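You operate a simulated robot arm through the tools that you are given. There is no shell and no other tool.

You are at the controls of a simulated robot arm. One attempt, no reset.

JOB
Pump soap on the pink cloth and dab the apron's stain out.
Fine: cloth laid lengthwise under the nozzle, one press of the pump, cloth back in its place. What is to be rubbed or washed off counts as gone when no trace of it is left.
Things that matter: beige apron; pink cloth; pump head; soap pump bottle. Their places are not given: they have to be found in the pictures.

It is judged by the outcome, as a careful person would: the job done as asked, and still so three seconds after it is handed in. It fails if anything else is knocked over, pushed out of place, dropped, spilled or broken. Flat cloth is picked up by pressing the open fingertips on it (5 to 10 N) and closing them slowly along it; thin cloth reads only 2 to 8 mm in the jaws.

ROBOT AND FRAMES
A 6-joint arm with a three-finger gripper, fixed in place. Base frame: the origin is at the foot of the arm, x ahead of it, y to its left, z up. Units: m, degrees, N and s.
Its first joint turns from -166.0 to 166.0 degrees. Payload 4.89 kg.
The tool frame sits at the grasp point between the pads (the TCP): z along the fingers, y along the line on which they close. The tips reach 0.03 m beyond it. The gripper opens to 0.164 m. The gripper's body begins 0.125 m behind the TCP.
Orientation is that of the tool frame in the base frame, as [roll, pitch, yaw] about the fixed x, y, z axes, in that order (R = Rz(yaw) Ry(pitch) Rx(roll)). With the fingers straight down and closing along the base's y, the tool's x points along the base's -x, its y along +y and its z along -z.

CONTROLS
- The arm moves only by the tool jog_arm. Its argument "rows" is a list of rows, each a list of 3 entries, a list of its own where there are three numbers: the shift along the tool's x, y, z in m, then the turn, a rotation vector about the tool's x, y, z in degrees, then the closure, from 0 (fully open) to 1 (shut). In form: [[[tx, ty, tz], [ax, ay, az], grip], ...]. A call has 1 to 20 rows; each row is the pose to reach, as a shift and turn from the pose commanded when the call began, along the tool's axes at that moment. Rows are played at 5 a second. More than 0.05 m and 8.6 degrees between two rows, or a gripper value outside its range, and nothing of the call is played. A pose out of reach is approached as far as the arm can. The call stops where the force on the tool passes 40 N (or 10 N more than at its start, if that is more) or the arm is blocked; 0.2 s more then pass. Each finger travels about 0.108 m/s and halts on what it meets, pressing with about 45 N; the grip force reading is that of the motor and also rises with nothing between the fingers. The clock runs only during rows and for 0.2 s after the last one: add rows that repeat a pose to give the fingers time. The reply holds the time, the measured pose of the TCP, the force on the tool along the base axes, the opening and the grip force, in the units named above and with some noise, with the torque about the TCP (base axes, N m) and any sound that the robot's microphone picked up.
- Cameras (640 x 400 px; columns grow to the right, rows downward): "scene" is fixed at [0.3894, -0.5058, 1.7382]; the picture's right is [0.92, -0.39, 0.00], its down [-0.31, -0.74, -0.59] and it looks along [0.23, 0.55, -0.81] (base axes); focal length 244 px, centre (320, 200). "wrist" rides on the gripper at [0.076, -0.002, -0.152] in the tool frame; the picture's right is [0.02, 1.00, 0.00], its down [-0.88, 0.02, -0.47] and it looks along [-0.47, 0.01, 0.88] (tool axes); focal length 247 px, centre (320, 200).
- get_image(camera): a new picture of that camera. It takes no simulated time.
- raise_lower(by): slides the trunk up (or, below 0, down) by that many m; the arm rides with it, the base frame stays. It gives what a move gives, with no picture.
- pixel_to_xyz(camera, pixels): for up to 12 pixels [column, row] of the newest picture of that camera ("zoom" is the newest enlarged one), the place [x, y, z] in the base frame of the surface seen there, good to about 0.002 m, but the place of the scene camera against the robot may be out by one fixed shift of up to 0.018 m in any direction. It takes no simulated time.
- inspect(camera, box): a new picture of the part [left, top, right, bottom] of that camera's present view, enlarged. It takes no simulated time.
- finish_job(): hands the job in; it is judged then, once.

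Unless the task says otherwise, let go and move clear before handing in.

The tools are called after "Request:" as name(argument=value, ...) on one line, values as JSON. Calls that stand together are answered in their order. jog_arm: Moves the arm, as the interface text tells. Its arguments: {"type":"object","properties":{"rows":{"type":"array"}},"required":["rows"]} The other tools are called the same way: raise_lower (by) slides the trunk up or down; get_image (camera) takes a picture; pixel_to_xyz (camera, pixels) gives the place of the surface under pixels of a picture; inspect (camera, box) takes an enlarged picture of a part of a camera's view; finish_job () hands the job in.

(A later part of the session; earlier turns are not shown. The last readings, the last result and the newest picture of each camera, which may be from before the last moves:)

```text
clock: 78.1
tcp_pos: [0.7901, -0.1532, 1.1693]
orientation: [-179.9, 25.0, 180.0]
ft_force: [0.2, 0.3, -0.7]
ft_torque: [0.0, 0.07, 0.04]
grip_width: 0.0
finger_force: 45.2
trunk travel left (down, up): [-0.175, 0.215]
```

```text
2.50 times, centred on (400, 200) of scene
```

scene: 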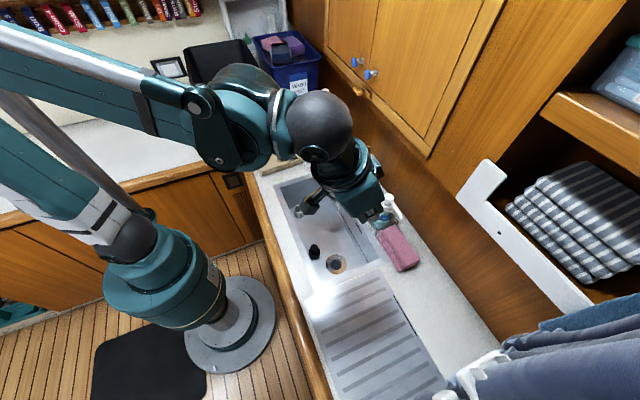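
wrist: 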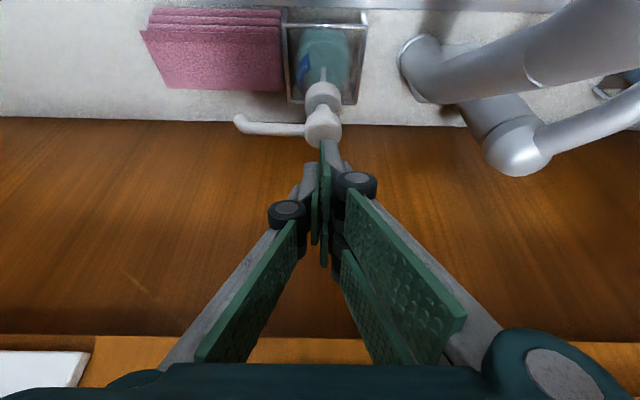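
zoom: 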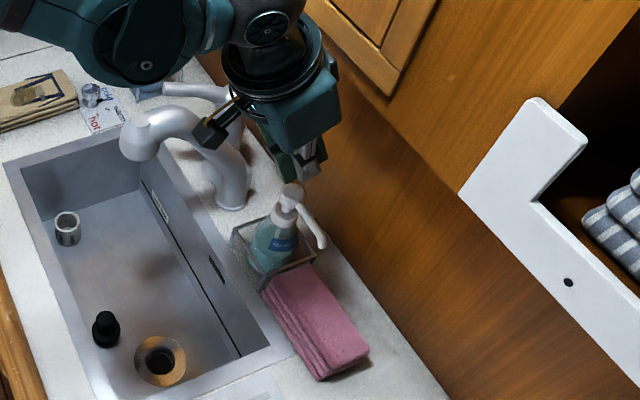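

The fingertips are near (325,150) with the pump head just beyond at (322,125). I'll recheck the head's place from this view before pressing.

Request:
inspect(camera="wrist", box=[220, 70, 400, 190])

Request:
pixel_to_xyz(camera="wrist", pixels=[[322, 125], [306, 128], [338, 128], [322, 137], [322, 115], [240, 120], [280, 129], [310, 125], [335, 122], [236, 124], [270, 80], [180, 60]])

```text
3.33 times, centred on (310, 130) of wrist
```

zoom: 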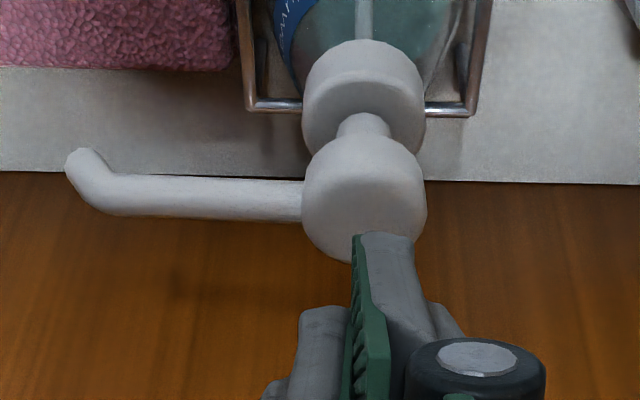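

```text
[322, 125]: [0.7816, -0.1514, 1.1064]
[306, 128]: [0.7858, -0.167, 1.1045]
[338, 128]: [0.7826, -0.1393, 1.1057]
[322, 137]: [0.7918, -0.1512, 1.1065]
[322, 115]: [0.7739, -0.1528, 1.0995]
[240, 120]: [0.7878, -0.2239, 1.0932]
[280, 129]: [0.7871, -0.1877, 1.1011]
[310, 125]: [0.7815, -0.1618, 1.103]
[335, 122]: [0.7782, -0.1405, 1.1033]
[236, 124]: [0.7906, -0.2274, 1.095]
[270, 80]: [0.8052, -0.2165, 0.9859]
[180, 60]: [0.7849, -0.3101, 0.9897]
```

The head centre is confirmed at about (0.788,-0.153,1.106), directly under the fingertip edge. I'll descend to a few millimetres above it first.

Request:
jog_arm(rows=[[[0.0042, 0, 0.0091], [0, 0, 0], 1.0], [[0.0085, 0, 0.0181], [0, 0, 0], 1.0], [[0.0106, 0, 0.0227], [0, 0, 0], 1.0], [[0.0106, 0, 0.0227], [0, 0, 0], 1.0]])

Request:
get_image(camera="wrist")

```text
clock: 79.1
tcp_pos: [0.7874, -0.1531, 1.1457]
orientation: [-180.0, 25.0, 179.9]
ft_force: [0.3, 0.1, -0.3]
ft_torque: [-0.01, 0.0, -0.02]
grip_width: 0.0003
finger_force: 44.5
trunk travel left (down, up): [-0.175, 0.215]
```

```text
taken
```

wrist: 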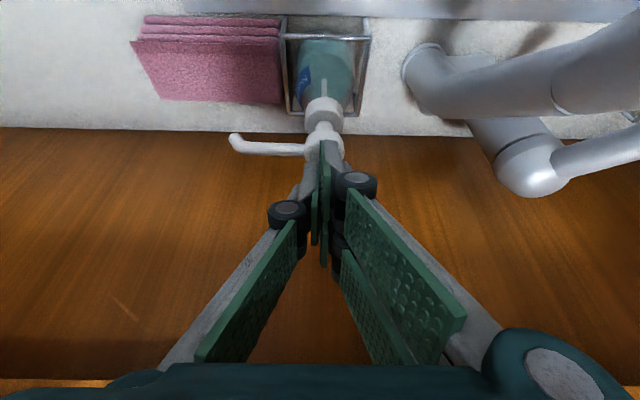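

The tip edge is about 7 mm above the head and aligned. I'll press straight down slowly through about 20 mm, stopping on the force limit if the pump bottoms out.

Request:
jog_arm(rows=[[[0.0013, 0, 0.0027], [0, 0, 0], 1.0], [[0.0025, 0, 0.0054], [0, 0, 0], 1.0], [[0.0032, 0, 0.0068], [0, 0, 0], 1.0], [[0.0038, 0, 0.0082], [0, 0, 0], 1.0], [[0.0044, 0, 0.0095], [0, 0, 0], 1.0], [[0.0051, 0, 0.0109], [0, 0, 0], 1.0], [[0.0057, 0, 0.0122], [0, 0, 0], 1.0], [[0.0063, 0, 0.0136], [0, 0, 0], 1.0], [[0.007, 0, 0.015], [0, 0, 0], 1.0], [[0.0076, 0, 0.0163], [0, 0, 0], 1.0], [[0.0082, 0, 0.0177], [0, 0, 0], 1.0], [[0.0089, 0, 0.019], [0, 0, 0], 1.0], [[0.0095, 0, 0.0204], [0, 0, 0], 1.0], [[0.0101, 0, 0.0218], [0, 0, 0], 1.0], [[0.0108, 0, 0.0231], [0, 0, 0], 1.0], [[0.0114, 0, 0.0245], [0, 0, 0], 1.0]])

Request:
get_image(camera="wrist")

Request:
inspect(camera="scene", box=[350, 170, 450, 280])

```text
clock: 82.5
tcp_pos: [0.786, -0.1531, 1.1196]
orientation: [-179.9, 25.1, -180.0]
ft_force: [-0.6, 0.3, 13.5]
ft_torque: [0.02, 0.14, 0.05]
grip_width: 0.0002
finger_force: 44.9
trunk travel left (down, up): [-0.175, 0.215]
```

```text
taken
```

wrist: 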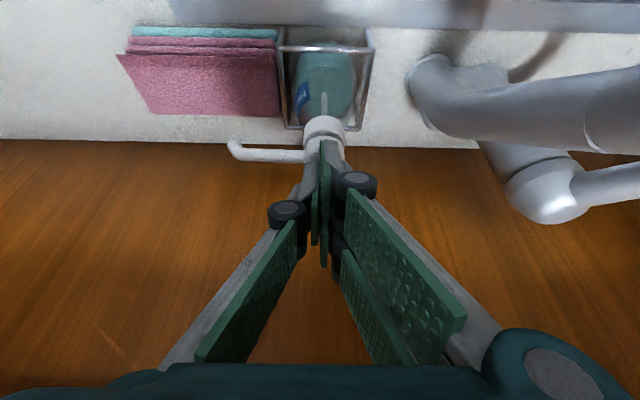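

```text
3.64 times, centred on (400, 225) of scene
```

zoom: 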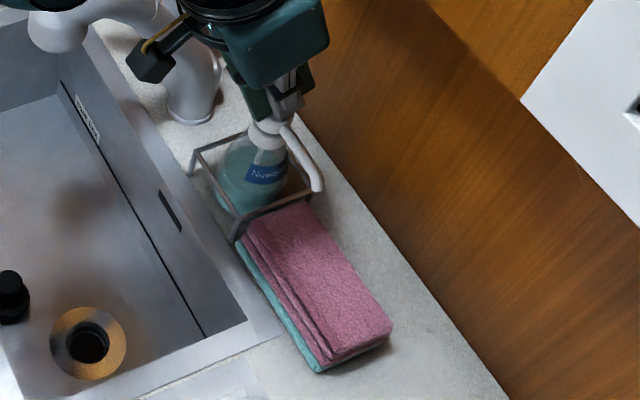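

The cloth now shows a teal soapy layer along its bottom at wrist (130–278,27–38), so the pump has dispensed with 13.5 N at about 19 mm of travel. I'll lift straight off so this remains a single press.

Request:
jog_arm(rows=[[[-0.0042, 0, -0.0091], [0, 0, 0], 1.0], [[-0.0085, 0, -0.0181], [0, 0, 0], 1.0], [[-0.0148, 0, -0.0317], [0, 0, 0], 1.0], [[-0.0211, 0, -0.0453], [0, 0, 0], 1.0], [[-0.0275, 0, -0.0589], [0, 0, 0], 1.0], [[-0.0275, 0, -0.0589], [0, 0, 0], 1.0]])

Request:
get_image(camera="wrist")

Request:
inspect(camera="scene", box=[350, 170, 450, 280])

```text
clock: 83.9
tcp_pos: [0.7876, -0.1542, 1.1839]
orientation: [-179.9, 25.0, 179.9]
ft_force: [-0.4, -0.6, -1.0]
ft_torque: [0.02, 0.04, 0.02]
grip_width: 0.0001
finger_force: 44.9
trunk travel left (down, up): [-0.175, 0.215]
```

```text
taken
```

wrist: 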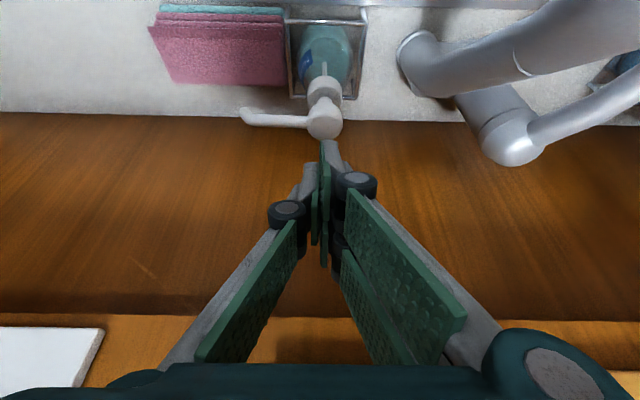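

```text
3.64 times, centred on (400, 225) of scene
```

zoom: 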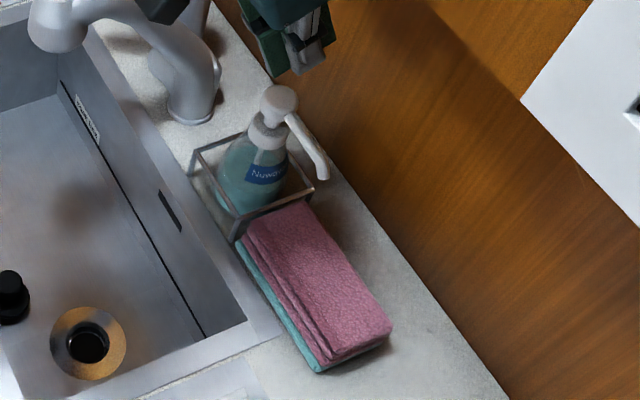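

The pump head has sprung back to its original height and the bottle and cloth are in place. I'll back away over the sink and level the tool, then turn it to face the cloth again.

Request:
jog_arm(rows=[[[0.0185, -0.0194, -0.0256], [0, 0, 0], 1.0], [[0.037, -0.0388, -0.0511], [0, 0, 0], 1.0], [[0.0556, -0.0583, -0.0767], [0, 0, 0], 1.0], [[0.0741, -0.0777, -0.1022], [0, 0, 0], 1.0], [[0.0926, -0.0971, -0.1278], [0, 0, 0], 1.0], [[0.1111, -0.1165, -0.1533], [0, 0, 0], 1.0], [[0.1111, -0.1165, -0.1533], [0, 8.4, 0], 0.8], [[0.1111, -0.1165, -0.1533], [0, 16.8, 0], 0.6], [[0.1111, -0.1165, -0.1533], [0, 25, 0], 0.41], [[0.1111, -0.1165, -0.1533], [0, 25, 0], 0.41]])

Request:
jog_arm(rows=[[[0, 0, 0], [0, 0, -8.2], 0.41], [[0, 0, 0], [0, 0, -16.4], 0.41], [[0, 0, 0], [0, 0, -24.6], 0.41], [[0, 0, 0], [0, 0, -32.8], 0.41], [[0, 0, 0], [0, 0, -41], 0.41], [[0, 0, 0], [0, 0, -49.2], 0.41], [[0, 0, 0], [0, 0, -57.4], 0.41], [[0, 0, 0], [0, 0, -65.6], 0.41], [[0, 0, 0], [0, 0, -73.8], 0.41], [[0, 0, 0], [0, 0, -82], 0.41], [[0, 0, 0], [0, 0, -90], 0.41], [[0, 0, 0], [0, 0, -90], 0.41]])

Request:
get_image(camera="wrist")

```text
clock: 86.1
tcp_pos: [0.6229, -0.2704, 1.2762]
orientation: [-180.0, -0.1, -180.0]
ft_force: [1.6, -0.3, -2.0]
ft_torque: [0.1, 0.19, 0.03]
grip_width: 0.0966
finger_force: 0.0
trunk travel left (down, up): [-0.175, 0.215]
```

```text
clock: 88.7
tcp_pos: [0.6226, -0.2696, 1.2745]
orientation: [180.0, 0.0, -89.9]
ft_force: [0.9, 0.0, 0.3]
ft_torque: [0.0, -0.02, -0.01]
grip_width: 0.0968
finger_force: 0.1
trunk travel left (down, up): [-0.175, 0.215]
```

```text
taken
```

wrist: 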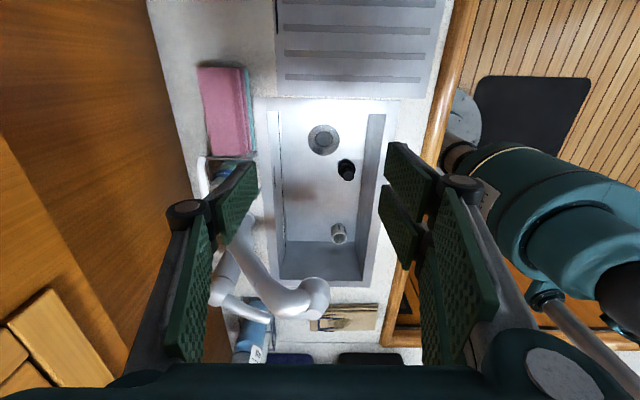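

The cloth shows at (197–255,65–157) with its teal edge on the sink side. I'll measure it precisely for the pickup.

Request:
inspect(camera="wrist", box=[170, 50, 280, 170])

Request:
pixel_to_xyz(camera="wrist", pixels=[[200, 70], [230, 70], [205, 110], [236, 110], [212, 153], [238, 153], [247, 110], [252, 110], [250, 150], [220, 110], [248, 72], [252, 153]])

```text
3.33 times, centred on (225, 110) of wrist
```

zoom: 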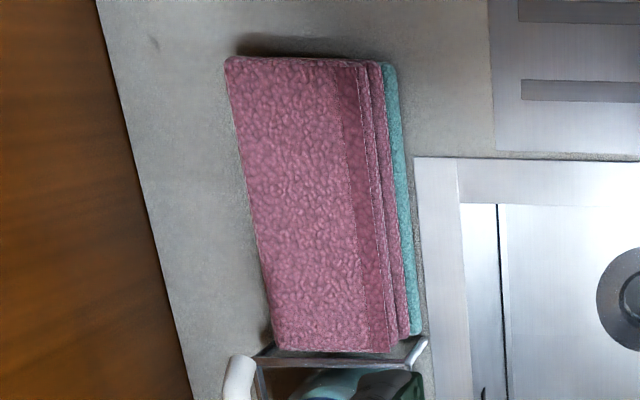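

```text
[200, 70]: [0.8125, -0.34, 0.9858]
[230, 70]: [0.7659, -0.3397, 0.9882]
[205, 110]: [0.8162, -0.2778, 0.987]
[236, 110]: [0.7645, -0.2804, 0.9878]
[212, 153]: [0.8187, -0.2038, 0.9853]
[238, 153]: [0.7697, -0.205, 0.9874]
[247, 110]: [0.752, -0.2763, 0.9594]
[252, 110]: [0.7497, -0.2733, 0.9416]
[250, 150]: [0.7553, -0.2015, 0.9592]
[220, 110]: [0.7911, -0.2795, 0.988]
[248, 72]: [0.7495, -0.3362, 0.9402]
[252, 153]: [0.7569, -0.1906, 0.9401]
```

The cloth sits at centre x≈0.785, turned about 2.5°, and has not been disturbed. I'll return by the same diagonal path under the cabinet edge to hover over it.

Request:
jog_arm(rows=[[[0.01, -0.015, 0.044], [0, 0, 0], 0.41], [[0.02, -0.03, 0.088], [0, 0, 0], 0.41], [[0.03, -0.048, 0.13], [0, 0, 0], 0.41], [[0.04, -0.063, 0.17], [0, 0, 0], 0.41], [[0.045, -0.0774, 0.21], [0, 0, 0], 0.41], [[0.0454, -0.0774, 0.2455], [0, 0, 0.5], 0.41], [[0.034, -0.1, 0.2455], [0, 0, 1.0], 0.41], [[0.022, -0.122, 0.2455], [0, 0, 1.5], 0.41], [[0.011, -0.142, 0.2455], [0, 0, 2.0], 0.41], [[0.004, -0.155, 0.2455], [0, 0, 2.5], 0.41], [[0.0, -0.1624, 0.2455], [0, 0, 2.5], 0.41], [[0.0, -0.1624, 0.2455], [0, 0, 2.5], 0.41]])

Request:
get_image(camera="wrist")

```text
clock: 91.3
tcp_pos: [0.7861, -0.2695, 1.0293]
orientation: [179.9, 0.0, -92.4]
ft_force: [1.5, -0.4, -0.4]
ft_torque: [0.01, 0.04, 0.05]
grip_width: 0.0967
finger_force: 0.1
trunk travel left (down, up): [-0.175, 0.215]
```

```text
taken
```

wrist: 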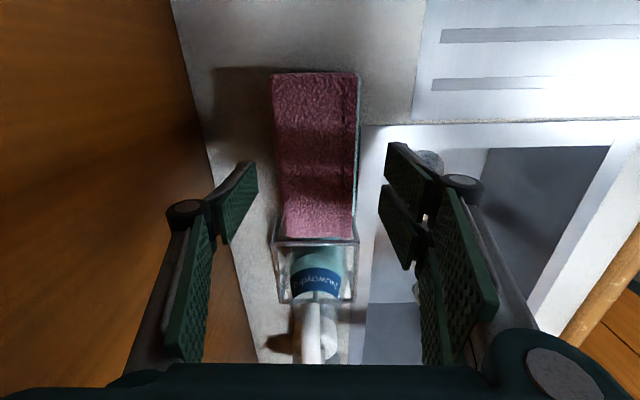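

The cloth is centred between the open fingers at (272–358,72–238). I'll lower beside it and close slowly.

Request:
jog_arm(rows=[[[0, 0, 0.015], [0, 0, 0], 0.41], [[0, 0, 0.03], [0, 0, 0], 0.41], [[0, 0, 0.042], [0, 0, 0], 0.41], [[0, 0, 0.05], [0, 0, 0], 0.41], [[0, 0, 0.0525], [0, 0, 0], 0.41], [[0, 0, 0.0525], [0, 0, 0], 0.45], [[0, 0, 0.0525], [0, 0, 0], 0.48], [[0, 0, 0.0525], [0, 0, 0], 0.5], [[0, 0, 0.0525], [0, 0, 0], 0.51], [[0, 0, 0.0525], [0, 0, 0], 0.52], [[0, 0, 0.0525], [0, 0, 0], 0.53], [[0, 0, 0.0525], [0, 0, 0], 0.54], [[0, 0, 0.0525], [0, 0, 0], 0.55], [[0, 0, 0.0525], [0, 0, 0], 0.56], [[0, 0, 0.0525], [0, 0, 0], 0.57], [[0, 0, 0.0525], [0, 0, 0], 0.58], [[0, 0, 0.0525], [0, 0, 0], 0.58]])

Request:
get_image(camera="wrist")

```text
clock: 94.9
tcp_pos: [0.7843, -0.2718, 0.9777]
orientation: [-179.9, 0.0, -92.5]
ft_force: [0.5, 0.4, 4.0]
ft_torque: [0.06, 0.02, 0.17]
grip_width: 0.0757
finger_force: 45.2
trunk travel left (down, up): [-0.175, 0.215]
```

```text
taken
```

wrist: 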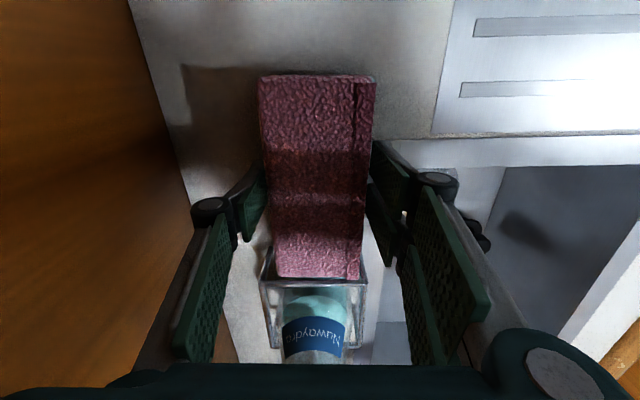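

The grip reads 75.7 mm at 45 N. I'll lift slowly by about 12 mm and check that the cloth follows.

Request:
jog_arm(rows=[[[0, 0, -0.0005], [0, 0, 0], 0.58], [[0, 0, -0.001], [0, 0, 0], 0.58], [[0, 0, -0.0015], [0, 0, 0], 0.58], [[0, 0, -0.002], [0, 0, 0], 0.58], [[0, 0, -0.003], [0, 0, 0], 0.58], [[0, 0, -0.004], [0, 0, 0], 0.58], [[0, 0, -0.005], [0, 0, 0], 0.58], [[0, 0, -0.006], [0, 0, 0], 0.58], [[0, 0, -0.007], [0, 0, 0], 0.58], [[0, 0, -0.008], [0, 0, 0], 0.58], [[0, 0, -0.009], [0, 0, 0], 0.58], [[0, 0, -0.01], [0, 0, 0], 0.58], [[0, 0, -0.012], [0, 0, 0], 0.58], [[0, 0, -0.012], [0, 0, 0], 0.58]])

Request:
get_image(camera="wrist")

```text
clock: 97.9
tcp_pos: [0.784, -0.2705, 0.989]
orientation: [180.0, 0.0, -92.5]
ft_force: [-0.3, 0.7, -0.5]
ft_torque: [0.01, 0.01, 0.02]
grip_width: 0.0753
finger_force: 45.1
trunk travel left (down, up): [-0.175, 0.215]
```

```text
taken
```

wrist: 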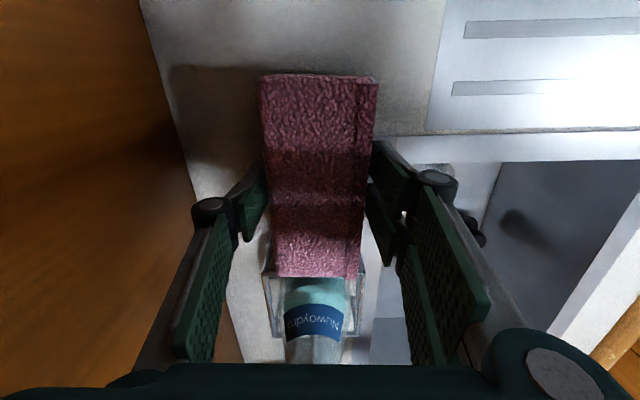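

The cloth is lifted and steady in the jaws. I'll carry it slowly out from under the nozzle and back over the sink, on the way toward the apron.

Request:
jog_arm(rows=[[[0.0014, 0.0025, -0.0012], [0, 0, 0], 0.58], [[0.0048, 0.0082, -0.0041], [0, 0, 0], 0.58], [[0.0106, 0.018, -0.009], [0, 0, 0], 0.58], [[0.0173, 0.0295, -0.0148], [0, 0, 0], 0.58], [[0.0241, 0.041, -0.0205], [0, 0, 0], 0.58], [[0.0308, 0.0525, -0.0262], [0, 0, 0], 0.58], [[0.0375, 0.064, -0.032], [0, 0, 0], 0.58], [[0.0433, 0.0738, -0.0369], [0, 0, 0], 0.58], [[0.0481, 0.082, -0.041], [0, 0, 0], 0.58], [[0.045, 0.0856, -0.0418], [0, 0, 0], 0.58], [[0.0379, 0.094, -0.0435], [0, 0, 0], 0.58], [[0.0276, 0.1059, -0.046], [0, 0, 0], 0.58], [[0.0174, 0.1179, -0.0485], [0, 0, 0], 0.58], [[0.0071, 0.1298, -0.051], [0, 0, 0], 0.58], [[-0.0031, 0.1418, -0.0535], [0, 0, 0], 0.58], [[-0.0133, 0.1538, -0.056], [0, 0, 0], 0.58], [[-0.0236, 0.1657, -0.0585], [0, 0, 0], 0.58], [[-0.0338, 0.1777, -0.061], [0, 0, 0], 0.58], [[-0.042, 0.1872, -0.063], [0, 0, 0], 0.58], [[-0.0461, 0.192, -0.064], [0, 0, 0], 0.58]])

Request:
get_image(camera="wrist")

Request:
get_image(camera="scene")

```text
clock: 102.1
tcp_pos: [0.5959, -0.2152, 1.0532]
orientation: [179.9, 0.0, -92.5]
ft_force: [0.3, -0.1, -1.8]
ft_torque: [0.02, 0.04, 0.0]
grip_width: 0.0748
finger_force: 45.6
trunk travel left (down, up): [-0.175, 0.215]
```

```text
taken
```

wrist: 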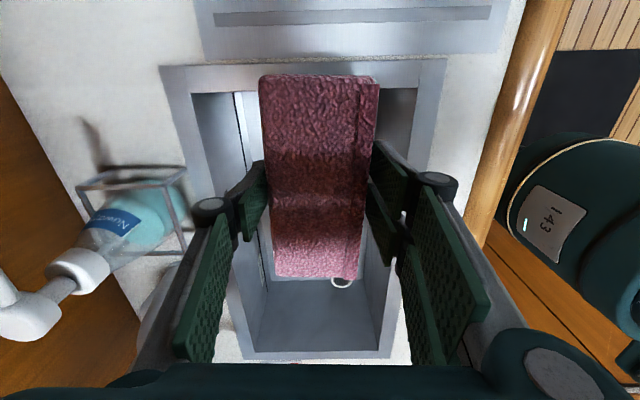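

```text
taken
```

scene: 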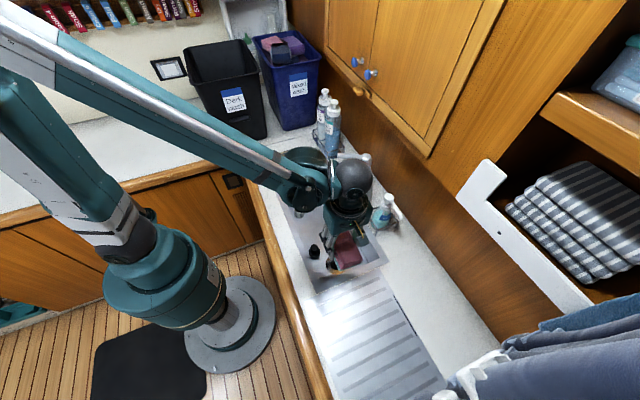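

The cloth is still firm in the jaws over the sink, and the faucet is well to the right of the planned path. I'll carry on at x≈0.47, passing in front of the spout.

Request:
jog_arm(rows=[[[-0.0039, 0.0039, -0.0011], [0, 0, 0], 0.58], [[-0.013, 0.0131, -0.0037], [0, 0, 0], 0.58], [[-0.0247, 0.0249, -0.007], [0, 0, 0], 0.58], [[-0.0364, 0.0366, -0.0104], [0, 0, 0], 0.58], [[-0.0481, 0.0484, -0.0137], [0, 0, 0], 0.58], [[-0.0598, 0.0602, -0.017], [0, 0, 0], 0.58], [[-0.0714, 0.0719, -0.0204], [0, 0, 0], 0.58], [[-0.0831, 0.0837, -0.0237], [0, 0, 0], 0.58], [[-0.0948, 0.0955, -0.027], [0, 0, 0], 0.58], [[-0.1065, 0.1073, -0.0303], [0, 0, 0], 0.58], [[-0.1182, 0.119, -0.0337], [0, 0, 0], 0.58], [[-0.1299, 0.1308, -0.037], [0, 0, 0], 0.58], [[-0.1427, 0.1314, -0.037], [0, 0, 0], 0.58], [[-0.1603, 0.1321, -0.037], [0, 0, 0], 0.58], [[-0.1778, 0.1329, -0.037], [0, 0, 0], 0.58], [[-0.1954, 0.1337, -0.037], [0, 0, 0], 0.58], [[-0.213, 0.1344, -0.037], [0, 0, 0], 0.58], [[-0.2274, 0.1351, -0.037], [0, 0, 0], 0.58], [[-0.2386, 0.1356, -0.037], [0, 0, 0], 0.58], [[-0.245, 0.1358, -0.037], [0, 0, 0], 0.58]])

Request:
get_image(camera="wrist")

Request:
get_image(camera="scene")

```text
clock: 106.3
tcp_pos: [0.4709, 0.0358, 1.0907]
orientation: [180.0, 0.0, -92.5]
ft_force: [-0.6, 0.3, -0.8]
ft_torque: [0.0, -0.04, -0.03]
grip_width: 0.0752
finger_force: 44.7
trunk travel left (down, up): [-0.175, 0.215]
```

```text
taken
```

wrist: 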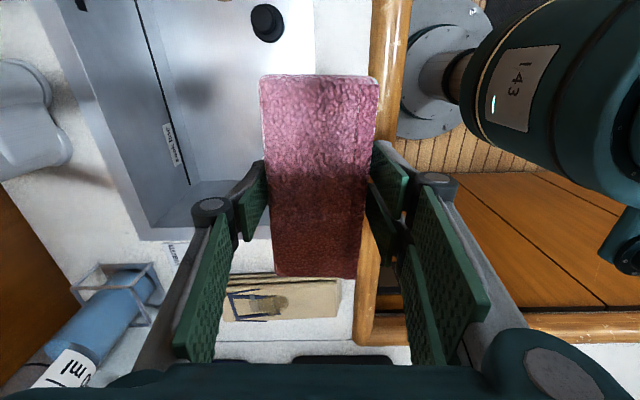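

```text
taken
```

scene: 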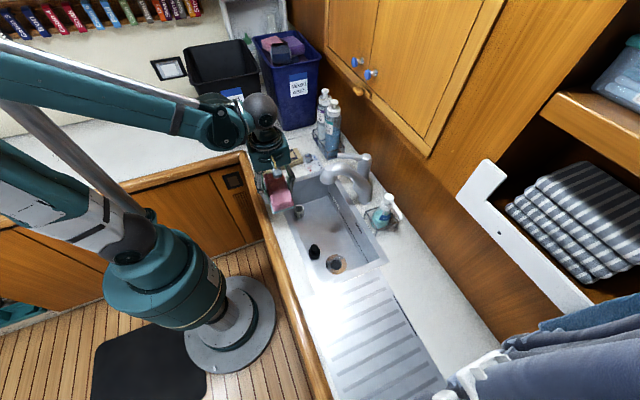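

The apron is now in view at (225–340,275–320) with its stain near (270,303). I'll measure the stain's extent from this closer view.

Request:
inspect(camera="wrist", box=[215, 265, 365, 335])

Request:
pixel_to_xyz(camera="wrist", pixels=[[268, 303], [255, 303], [285, 305], [270, 297], [270, 310], [245, 305], [228, 300], [338, 285], [338, 316], [240, 320], [300, 300], [325, 360]])

```text
4.27 times, centred on (290, 300) of wrist
```

zoom: 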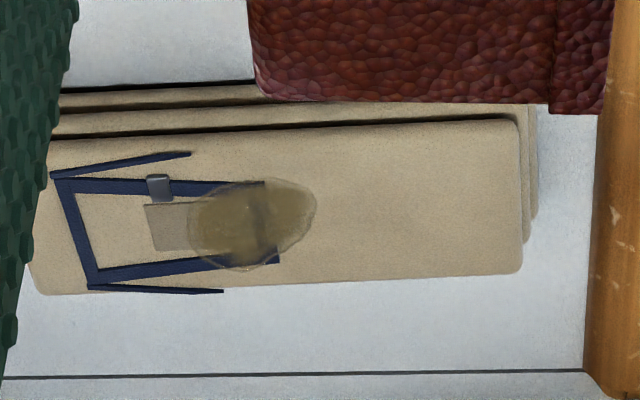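

```text
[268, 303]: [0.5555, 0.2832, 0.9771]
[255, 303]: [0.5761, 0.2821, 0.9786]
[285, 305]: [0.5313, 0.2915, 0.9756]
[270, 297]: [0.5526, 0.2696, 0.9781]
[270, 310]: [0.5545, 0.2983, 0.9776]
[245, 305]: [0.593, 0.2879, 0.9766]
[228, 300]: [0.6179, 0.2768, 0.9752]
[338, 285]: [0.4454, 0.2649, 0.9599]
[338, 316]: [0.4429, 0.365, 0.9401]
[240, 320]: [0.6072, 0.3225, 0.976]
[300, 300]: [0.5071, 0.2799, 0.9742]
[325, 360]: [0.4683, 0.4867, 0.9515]
```

Request:
pixel_to_xyz(camera="zoom", pixels=[[190, 225], [315, 205], [255, 180], [240, 268], [252, 225], [300, 240], [205, 250], [215, 190], [30, 280], [520, 270], [515, 120], [60, 150]])

```text
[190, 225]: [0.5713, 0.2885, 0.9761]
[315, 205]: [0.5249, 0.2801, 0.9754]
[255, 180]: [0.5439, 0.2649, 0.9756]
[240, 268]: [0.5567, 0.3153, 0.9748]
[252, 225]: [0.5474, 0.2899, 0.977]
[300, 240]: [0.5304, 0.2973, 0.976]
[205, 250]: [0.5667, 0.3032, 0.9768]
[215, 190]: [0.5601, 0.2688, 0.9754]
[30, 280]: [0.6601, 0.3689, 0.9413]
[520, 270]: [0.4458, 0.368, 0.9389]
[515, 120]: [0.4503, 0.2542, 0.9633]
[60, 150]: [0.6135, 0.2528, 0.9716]
```

The stain spans x 0.525–0.571 and y 0.265–0.315 at z≈0.976, small enough to be covered whole by the cloth's underside. I'll carry the cloth to hover centred above it.

Request:
jog_arm(rows=[[[-0.0078, -0.002, 0.0009], [0, 0, 0], 0.58], [[-0.0208, -0.0053, 0.0024], [0, 0, 0], 0.58], [[-0.0363, -0.0092, 0.0042], [0, 0, 0], 0.58], [[-0.0532, -0.0135, 0.0062], [0, 0, 0], 0.58], [[-0.0701, -0.0177, 0.0081], [0, 0, 0], 0.58], [[-0.087, -0.022, 0.01], [0, 0, 0], 0.58], [[-0.1038, -0.0263, 0.012], [0, 0, 0], 0.58], [[-0.1207, -0.0306, 0.014], [0, 0, 0], 0.58], [[-0.1376, -0.0348, 0.0159], [0, 0, 0], 0.58], [[-0.1545, -0.0391, 0.0179], [0, 0, 0], 0.58], [[-0.1713, -0.0434, 0.0198], [0, 0, 0], 0.58], [[-0.1882, -0.0476, 0.0218], [0, 0, 0], 0.58], [[-0.2051, -0.0519, 0.0237], [0, 0, 0], 0.58], [[-0.2207, -0.0558, 0.0255], [0, 0, 0], 0.58], [[-0.2336, -0.0591, 0.027], [0, 0, 0], 0.58], [[-0.244, -0.0618, 0.0282], [0, 0, 0], 0.58], [[-0.2518, -0.0637, 0.0291], [0, 0, 0], 0.58], [[-0.2596, -0.0657, 0.03], [0, 0, 0], 0.58]])

Request:
get_image(camera="wrist")

Request:
inspect(camera="scene", box=[220, 60, 360, 200])

```text
clock: 110.1
tcp_pos: [0.5475, 0.2923, 1.0604]
orientation: [-180.0, 0.0, -92.4]
ft_force: [-0.2, -0.3, -0.1]
ft_torque: [0.06, -0.04, 0.0]
grip_width: 0.075
finger_force: 45.2
trunk travel left (down, up): [-0.175, 0.215]
```

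```text
taken
```

wrist: 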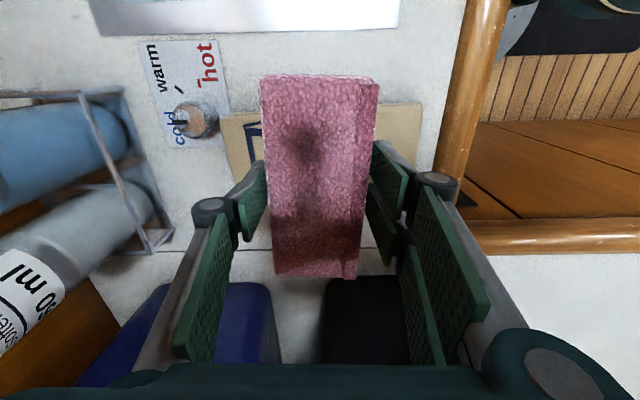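

```text
2.86 times, centred on (290, 130) of scene
```

zoom: 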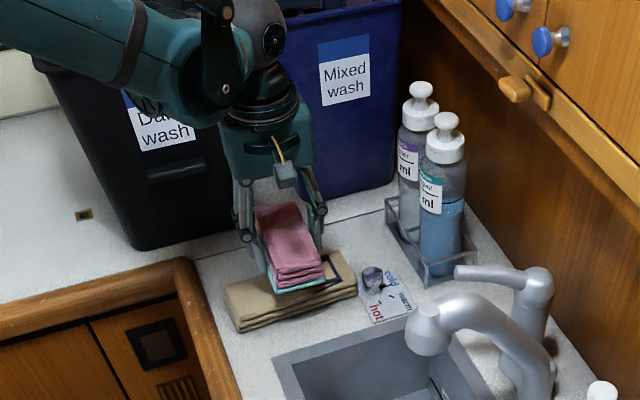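

The cloth hovers over the apron with its teal soapy face down, as the zoomed view shows at (300,285). Before lowering I'll check the black bin's rim against my wrist.

Request:
get_image(camera="scene")

Request:
pixel_to_xyz(camera="scene", pixels=[[260, 45], [265, 130], [245, 140], [240, 100], [320, 70], [250, 70], [275, 75], [300, 125], [240, 60], [225, 80], [285, 60], [310, 55]])

```text
taken
```

scene: 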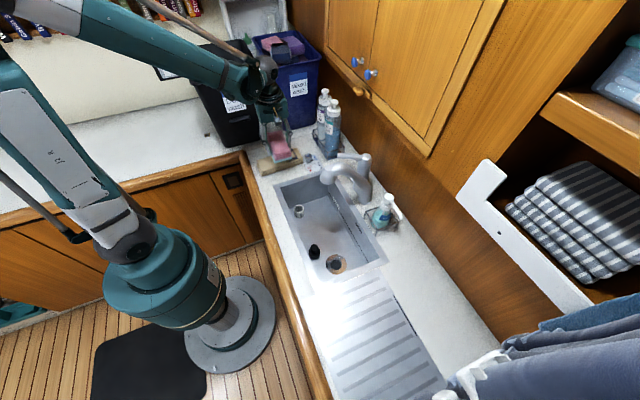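

```text
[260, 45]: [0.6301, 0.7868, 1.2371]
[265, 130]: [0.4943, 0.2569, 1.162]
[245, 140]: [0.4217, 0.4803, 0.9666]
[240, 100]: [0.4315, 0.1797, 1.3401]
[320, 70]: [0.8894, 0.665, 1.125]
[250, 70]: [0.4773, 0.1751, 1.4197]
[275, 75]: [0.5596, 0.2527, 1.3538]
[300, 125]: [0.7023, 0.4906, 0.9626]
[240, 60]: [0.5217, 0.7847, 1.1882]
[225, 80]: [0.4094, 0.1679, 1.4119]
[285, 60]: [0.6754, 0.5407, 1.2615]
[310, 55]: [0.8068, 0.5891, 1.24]
```

The bins are all beyond y=0.48, clear of the arm. I'll lower the cloth to a few millimetres above the apron.

Request:
jog_arm(rows=[[[0, 0, 0.003], [0, 0, 0], 0.58], [[0, 0, 0.01], [0, 0, 0], 0.58], [[0, 0, 0.019], [0, 0, 0], 0.58], [[0, 0, 0.028], [0, 0, 0], 0.58], [[0, 0, 0.036], [0, 0, 0], 0.58], [[0, 0, 0.041], [0, 0, 0], 0.58], [[0, 0, 0.043], [0, 0, 0], 0.58], [[0, 0, 0.043], [0, 0, 0], 0.58]])

Request:
inspect(camera="scene", box=[240, 110, 340, 190])

```text
clock: 111.9
tcp_pos: [0.5479, 0.2917, 1.0168]
orientation: [179.9, 0.0, -92.5]
ft_force: [-0.5, -0.3, -0.5]
ft_torque: [-0.02, 0.01, 0.02]
grip_width: 0.075
finger_force: 45.4
trunk travel left (down, up): [-0.175, 0.215]
```

```text
5.00 times, centred on (290, 150) of scene
```

zoom: 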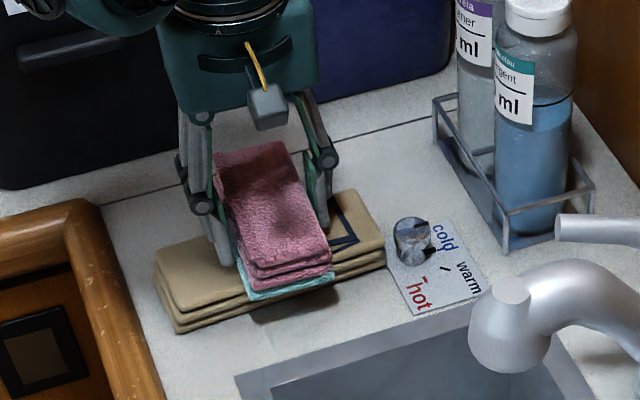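

The teal face is a few millimetres above the apron. I'll dab down slowly, watching the force.

Request:
jog_arm(rows=[[[0, 0, 0.001], [0, 0, 0], 0.58], [[0, 0, 0.002], [0, 0, 0], 0.58], [[0, 0, 0.003], [0, 0, 0], 0.58], [[0, 0, 0.004], [0, 0, 0], 0.58], [[0, 0, 0.004], [0, 0, 0], 0.58]])

```text
clock: 113.1
tcp_pos: [0.5473, 0.2922, 1.0138]
orientation: [-179.9, 0.0, -92.5]
ft_force: [2.7, 1.0, 18.4]
ft_torque: [0.01, -0.84, 0.06]
grip_width: 0.0748
finger_force: 44.9
trunk travel left (down, up): [-0.175, 0.215]
```

The dab reached 18.4 N, a bit heavy, with a torque showing the load is on the +x side. I'll hold briefly, ease off, and lift to see what the dab did to the stain.

Request:
jog_arm(rows=[[[0, 0, -0.0005], [0, 0, 0], 0.58], [[0, 0, -0.0005], [0, 0, 0], 0.58], [[0, 0, -0.001], [0, 0, 0], 0.58], [[0, 0, -0.002], [0, 0, 0], 0.58], [[0, 0, -0.004], [0, 0, 0], 0.58], [[0, 0, -0.009], [0, 0, 0], 0.58], [[0, 0, -0.017], [0, 0, 0], 0.58], [[0, 0, -0.025], [0, 0, 0], 0.58], [[0, 0, -0.03], [0, 0, 0], 0.58], [[0, 0, -0.03], [0, 0, 0], 0.58]])

Request:
get_image(camera="wrist")

Request:
inspect(camera="scene", box=[240, 110, 340, 190])

```text
clock: 115.3
tcp_pos: [0.5464, 0.2919, 1.0426]
orientation: [-179.9, 0.0, -92.5]
ft_force: [-0.1, -0.5, -0.6]
ft_torque: [-0.01, -0.03, 0.0]
grip_width: 0.0749
finger_force: 45.1
trunk travel left (down, up): [-0.175, 0.215]
```

```text
taken
```

wrist: 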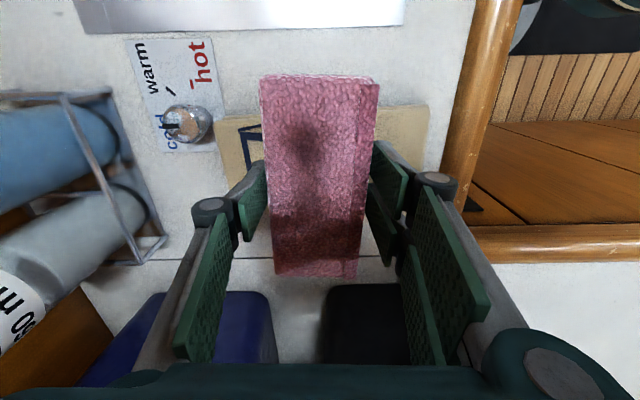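

```text
5.00 times, centred on (290, 150) of scene
```

zoom: 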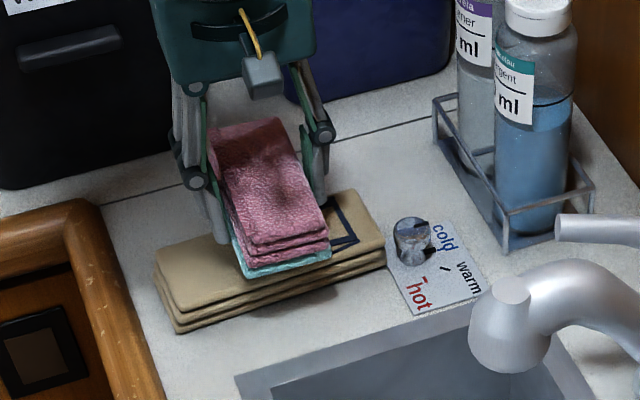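

Only the apron's edges show, with the stain hidden under the cloth. The apron's top rises about 2 mm toward +x, so I'll tilt the cloth 1.6° to match and dab again more evenly, stopping near 10 N.

Request:
jog_arm(rows=[[[0, 0, 0.004], [0.4, 0, 0], 0.58], [[0, 0, 0.011], [0.8, 0, 0], 0.58], [[0, 0, 0.018], [1.2, 0, 0], 0.58], [[0, 0, 0.024], [1.6, 0, 0], 0.58], [[0, 0, 0.027], [1.6, 0, 0], 0.58], [[0, 0, 0.0282], [1.6, 0, 0], 0.58], [[0, 0, 0.029], [1.6, 0, 0], 0.58], [[0, 0, 0.029], [1.6, 0, 0], 0.58]])

```text
clock: 117.1
tcp_pos: [0.5475, 0.2931, 1.0144]
orientation: [-178.4, 0.0, -92.5]
ft_force: [1.0, -0.1, 2.1]
ft_torque: [0.02, 0.07, 0.02]
grip_width: 0.075
finger_force: 45.0
trunk travel left (down, up): [-0.175, 0.215]
```

The contact is now balanced, with 2.1 N and almost no torque. I'll press slightly deeper.

Request:
jog_arm(rows=[[[0, 0, 0.0003], [0, 0, 0], 0.58], [[0, 0, 0.0006], [0, 0, 0], 0.58], [[0, 0, 0.0006], [0, 0, 0], 0.58]])

```text
clock: 117.9
tcp_pos: [0.5475, 0.2929, 1.0139]
orientation: [-178.3, 0.1, -92.5]
ft_force: [1.7, 0.4, 12.9]
ft_torque: [0.04, 0.47, -0.01]
grip_width: 0.0751
finger_force: 44.9
trunk travel left (down, up): [-0.175, 0.215]
```

The press reads 12.9 N, now slightly toward the -x edge, so about 0.8° of tilt should sit flush. I'll make three gentle dabs at that tilt with small shifts along y.

Request:
jog_arm(rows=[[[0, 0, -0.002], [-0.4, 0, 0], 0.58], [[0, 0, -0.005], [-0.8, 0, 0], 0.58], [[0, 0, -0.003], [-0.8, 0, 0], 0.58], [[0, 0, -0.001], [-0.8, 0, 0], 0.58], [[0, 0, 0.0003], [-0.8, 0, 0], 0.58], [[0, 0, 0.0003], [-0.8, 0, 0], 0.58], [[0, 0, -0.003], [-0.8, 0, 0], 0.58], [[0.004, 0, -0.005], [-0.8, 0, 0], 0.58], [[0.004, 0, -0.003], [-0.8, 0, 0], 0.58], [[0.004, 0, -0.001], [-0.8, 0, 0], 0.58], [[0.004, 0, 0.0003], [-0.8, 0, 0], 0.58], [[0.004, 0, 0.0003], [-0.8, 0, 0], 0.58], [[0.004, 0, -0.003], [-0.8, 0, 0], 0.58], [[-0.004, 0, -0.005], [-0.8, 0, 0], 0.58], [[-0.004, 0, -0.003], [-0.8, 0, 0], 0.58], [[-0.004, 0, -0.001], [-0.8, 0, 0], 0.58], [[-0.004, 0, 0.0003], [-0.8, 0, 0], 0.58], [[-0.004, 0, 0.0003], [-0.8, 0, 0], 0.58]])

```text
clock: 121.7
tcp_pos: [0.5474, 0.2954, 1.0129]
orientation: [-179.2, -0.1, -92.6]
ft_force: [0.5, -0.4, 5.6]
ft_torque: [-0.02, 0.22, 0.0]
grip_width: 0.0749
finger_force: 44.7
trunk travel left (down, up): [-0.175, 0.215]
```

The final dab read 5.6 N with little torque. I'll lift and move the cloth aside toward -x so the scene camera can see the stain.

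Request:
jog_arm(rows=[[[0, 0, -0.0005], [0, 0, 0], 0.58], [[0, 0, -0.001], [0, 0, 0], 0.58], [[0, 0, -0.003], [0, 0, 0], 0.58], [[0, 0, -0.008], [0, 0, 0], 0.58], [[0, 0, -0.015], [0, 0, 0], 0.58], [[0, 0, -0.023], [0, 0, 0], 0.58], [[0, 0, -0.03], [0, 0, 0], 0.58], [[0, 0.004, -0.035], [0, 0, 0], 0.58], [[0, 0.013, -0.038], [0, 0, 0], 0.58], [[0, 0.027, -0.04], [0, 0, 0], 0.58], [[0, 0.043, -0.04], [0, 0, 0], 0.58], [[0, 0.06, -0.04], [0, 0, 0], 0.58], [[0, 0.077, -0.04], [0, 0, 0], 0.58], [[0, 0.094, -0.04], [0, 0, 0], 0.58], [[0, 0.111, -0.04], [0, 0, 0], 0.58], [[0, 0.128, -0.04], [0, 0, 0], 0.58], [[0, 0.142, -0.04], [0, 0, 0], 0.58], [[0, 0.152, -0.04], [0, 0, 0], 0.58], [[0, 0.158, -0.04], [0, 0, 0], 0.58]])

Request:
inspect(camera="scene", box=[240, 120, 340, 190])

Request:
get_image(camera="wrist")

```text
clock: 125.7
tcp_pos: [0.3907, 0.3032, 1.0515]
orientation: [-179.2, 0.0, -92.6]
ft_force: [-0.2, 0.1, -1.0]
ft_torque: [0.03, 0.0, 0.01]
grip_width: 0.0748
finger_force: 44.5
trunk travel left (down, up): [-0.175, 0.215]
```

```text
5.71 times, centred on (290, 155) of scene
```

zoom: 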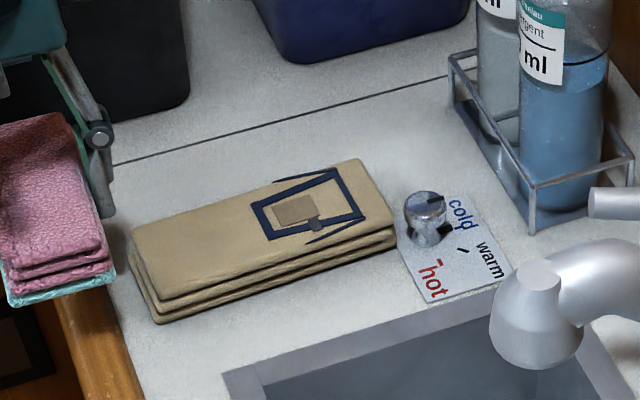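

```text
taken
```

wrist: 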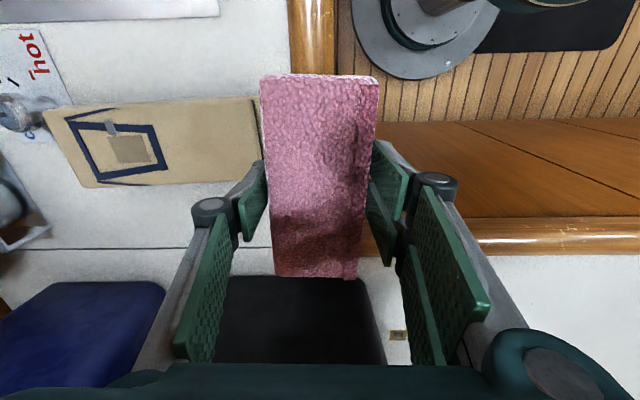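

The stain appears gone in both views. I'll enlarge the wrist's view of the apron to look for any remaining trace and check that it hasn't moved.

Request:
inspect(camera="wrist", box=[40, 85, 280, 195])

Request:
inspect(camera="wrist", box=[90, 100, 210, 180])

Request:
inspect(camera="scene", box=[260, 140, 315, 180])

Request:
pixel_to_xyz(camera="wrist", pixels=[[48, 115], [255, 98], [92, 186], [255, 175], [125, 148], [150, 150], [170, 140], [110, 130], [68, 150], [240, 130], [200, 170], [200, 110]])

```text
2.67 times, centred on (160, 140) of wrist
```

zoom: 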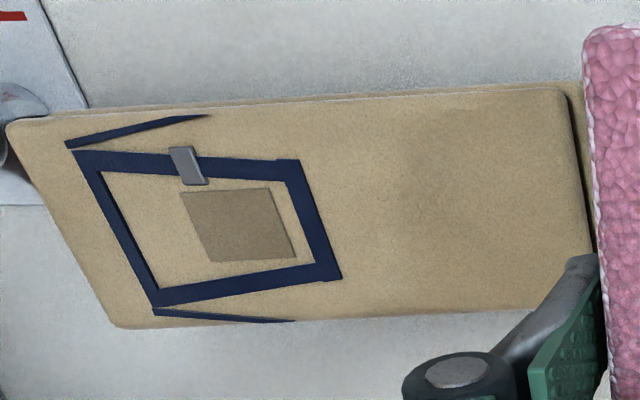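

```text
5.00 times, centred on (150, 140) of wrist
```

zoom: 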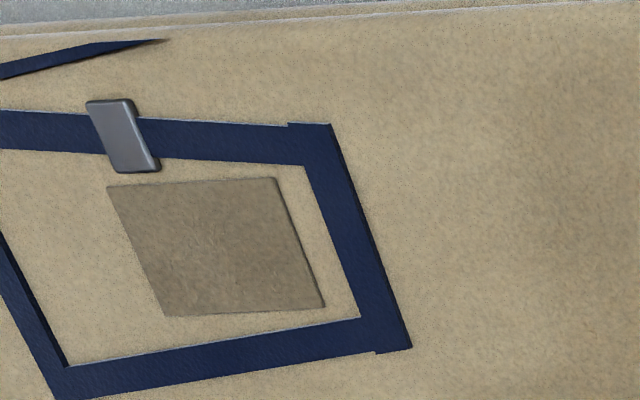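

```text
10.00 times, centred on (288, 160) of scene
```

zoom: 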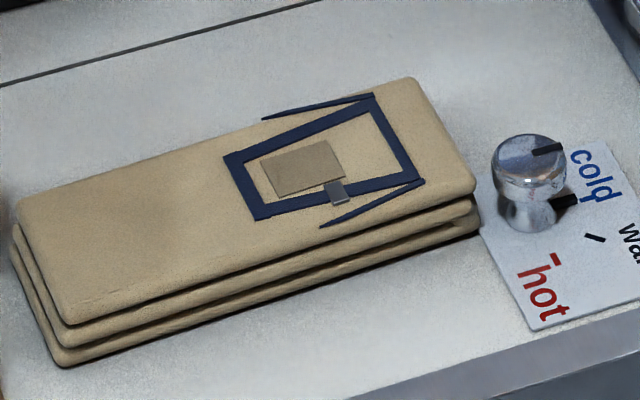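

```text
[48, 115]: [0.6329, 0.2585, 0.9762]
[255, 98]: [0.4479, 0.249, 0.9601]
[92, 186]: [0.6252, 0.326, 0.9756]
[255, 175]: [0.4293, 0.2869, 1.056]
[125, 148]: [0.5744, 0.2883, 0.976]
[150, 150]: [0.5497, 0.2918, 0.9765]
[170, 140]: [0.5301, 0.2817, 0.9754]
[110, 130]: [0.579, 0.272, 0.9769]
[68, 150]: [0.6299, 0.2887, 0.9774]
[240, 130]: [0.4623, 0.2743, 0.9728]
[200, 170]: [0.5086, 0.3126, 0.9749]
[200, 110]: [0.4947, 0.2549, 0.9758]
```

The apron is clean in every view, with only its strap print and tan pocket left, and its corners match the first pictures. I'll carry the cloth back toward its place on the drainboard, levelling the tilt on the way.

Request:
jog_arm(rows=[[[0.0075, -0.0024, -0.001], [0, 0, 0], 0.58], [[0.02, -0.0064, -0.0027], [-0.1, 0, 0.1], 0.58], [[0.035, -0.0112, -0.0048], [-0.15, 0, 0.2], 0.58], [[0.0512, -0.0164, -0.007], [-0.2, 0, 0.3], 0.58], [[0.0674, -0.0216, -0.0092], [-0.25, 0, 0.4], 0.58], [[0.0836, -0.0268, -0.0114], [-0.3, 0, 0.5], 0.58], [[0.0999, -0.032, -0.0136], [-0.35, 0, 0.6], 0.58], [[0.1161, -0.0372, -0.0158], [-0.4, 0, 0.65], 0.58], [[0.1323, -0.0423, -0.018], [-0.45, 0, 0.7], 0.58], [[0.1486, -0.0475, -0.0202], [-0.5, 0, 0.8], 0.58], [[0.1648, -0.0527, -0.0224], [-0.55, 0, 0.9], 0.58], [[0.181, -0.0579, -0.0247], [-0.6, 0, 0.95], 0.58], [[0.1973, -0.0631, -0.0269], [-0.65, 0, 1.0], 0.58], [[0.2122, -0.0679, -0.0289], [-0.7, 0, 1.05], 0.58], [[0.2272, -0.0727, -0.0309], [-0.75, 0, 1.1], 0.58], [[0.2372, -0.0759, -0.0323], [-0.8, 0, 1.15], 0.58], [[0.2447, -0.0783, -0.0333], [-0.8, 0, 1.2], 0.58], [[0.2497, -0.0799, -0.034], [-0.8, 0, 1.2], 0.58]])

Request:
get_image(camera="wrist")

```text
clock: 129.5
tcp_pos: [0.4575, 0.051, 1.085]
orientation: [180.0, 0.1, -93.6]
ft_force: [0.0, -0.5, -1.0]
ft_torque: [-0.03, -0.03, 0.0]
grip_width: 0.0749
finger_force: 45.4
trunk travel left (down, up): [-0.175, 0.215]
```

```text
taken
```

wrist: 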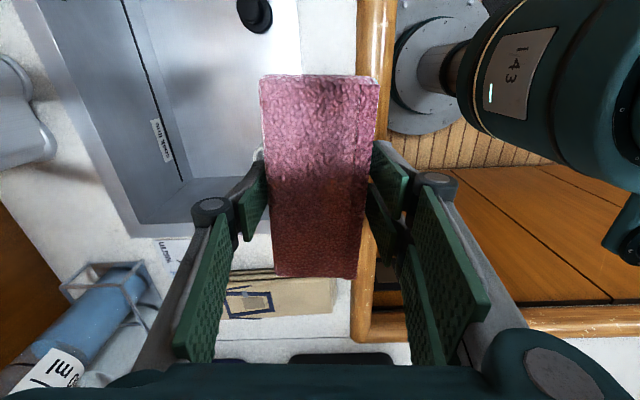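

The cloth is level and secure, and the apron behind it at (225–335,275–320) still looks clean. I'll continue along x≈0.47 past the sink.

Request:
jog_arm(rows=[[[0.0072, -0.0009, 0.0006], [0, 0, 0], 0.58], [[0.0216, -0.0026, 0.0018], [0, 0, 0], 0.58], [[0.0384, -0.0046, 0.0032], [0, 0, 0], 0.58], [[0.0551, -0.0066, 0.0046], [0, 0, 0], 0.58], [[0.0719, -0.0086, 0.006], [0, 0, 0], 0.58], [[0.0887, -0.0105, 0.0074], [0, 0, 0], 0.58], [[0.1055, -0.0125, 0.0088], [0, 0, 0], 0.58], [[0.1222, -0.0145, 0.0102], [0, 0, 0], 0.58], [[0.139, -0.0165, 0.0116], [0, 0, 0], 0.58], [[0.1558, -0.0185, 0.013], [0, 0, 0], 0.58], [[0.1726, -0.0205, 0.0144], [0, 0, 0], 0.58], [[0.1894, -0.0225, 0.0158], [0, 0, 0], 0.58], [[0.2061, -0.0245, 0.0172], [0, 0, 0], 0.58], [[0.2205, -0.0262, 0.0184], [0, 0, 0], 0.58], [[0.2325, -0.0276, 0.0194], [0, 0, 0], 0.58], [[0.2397, -0.0285, 0.02], [0, 0, 0], 0.58]])

Request:
jog_arm(rows=[[[0.0068, -0.0008, 0.001], [0, 0, 0], 0.58], [[0.0203, -0.0024, 0.0032], [0, 0, 0], 0.58], [[0.0361, -0.0043, 0.0056], [0, 0, 0], 0.58], [[0.0519, -0.0062, 0.008], [0, 0, 0], 0.58], [[0.0677, -0.0081, 0.0105], [0, 0, 0], 0.58], [[0.0835, -0.01, 0.013], [0, 0, 0], 0.58], [[0.0993, -0.0119, 0.0154], [0, 0, 0], 0.58], [[0.1151, -0.0138, 0.0178], [0, 0, 0], 0.58], [[0.1309, -0.0157, 0.0203], [0, 0, 0], 0.58], [[0.1467, -0.0176, 0.0228], [0, 0, 0], 0.58], [[0.1625, -0.0195, 0.0252], [0, 0, 0], 0.58], [[0.1783, -0.0214, 0.0276], [0, 0, 0], 0.58], [[0.1941, -0.0233, 0.0301], [0, 0, 0], 0.58], [[0.2076, -0.0249, 0.0322], [0, 0, 0], 0.58], [[0.2189, -0.0263, 0.034], [0, 0, 0], 0.58], [[0.2257, -0.0271, 0.035], [0, 0, 0], 0.58]])

Request:
get_image(camera="wrist")

Request:
get_image(camera="scene")

```text
clock: 132.9
tcp_pos: [0.4709, -0.1914, 1.066]
orientation: [-179.9, 0.0, -93.7]
ft_force: [-0.2, -0.1, -0.4]
ft_torque: [-0.02, 0.0, 0.02]
grip_width: 0.075
finger_force: 45.0
trunk travel left (down, up): [-0.175, 0.215]
```

```text
clock: 136.3
tcp_pos: [0.4828, -0.4193, 1.0308]
orientation: [180.0, 0.1, -93.7]
ft_force: [0.3, 1.0, 0.2]
ft_torque: [-0.06, 0.01, -0.01]
grip_width: 0.075
finger_force: 44.9
trunk travel left (down, up): [-0.175, 0.215]
```

```text
taken
```

wrist: 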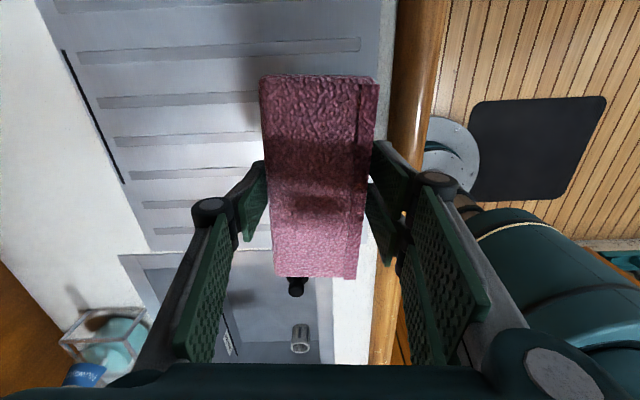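

```text
taken
```

scene: 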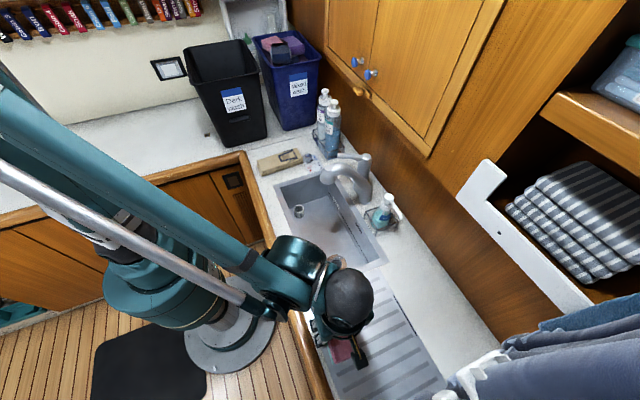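

The cloth is back above its original spot, and the scene shows nothing else disturbed. I'll measure its corners in the jaws against the original outline before setting it down.

Request:
pixel_to_xyz(camera="wrist", pixels=[[265, 80], [355, 80], [373, 82], [275, 273], [340, 274], [353, 276], [270, 150], [368, 150], [315, 276], [315, 80]])

```text
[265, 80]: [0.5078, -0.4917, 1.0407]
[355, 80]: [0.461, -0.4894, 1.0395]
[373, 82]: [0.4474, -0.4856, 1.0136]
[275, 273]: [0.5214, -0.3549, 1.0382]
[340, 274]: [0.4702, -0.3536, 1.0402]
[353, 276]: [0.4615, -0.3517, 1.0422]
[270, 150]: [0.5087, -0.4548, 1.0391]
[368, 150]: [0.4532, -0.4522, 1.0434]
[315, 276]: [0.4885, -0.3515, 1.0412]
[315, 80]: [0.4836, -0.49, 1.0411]
```

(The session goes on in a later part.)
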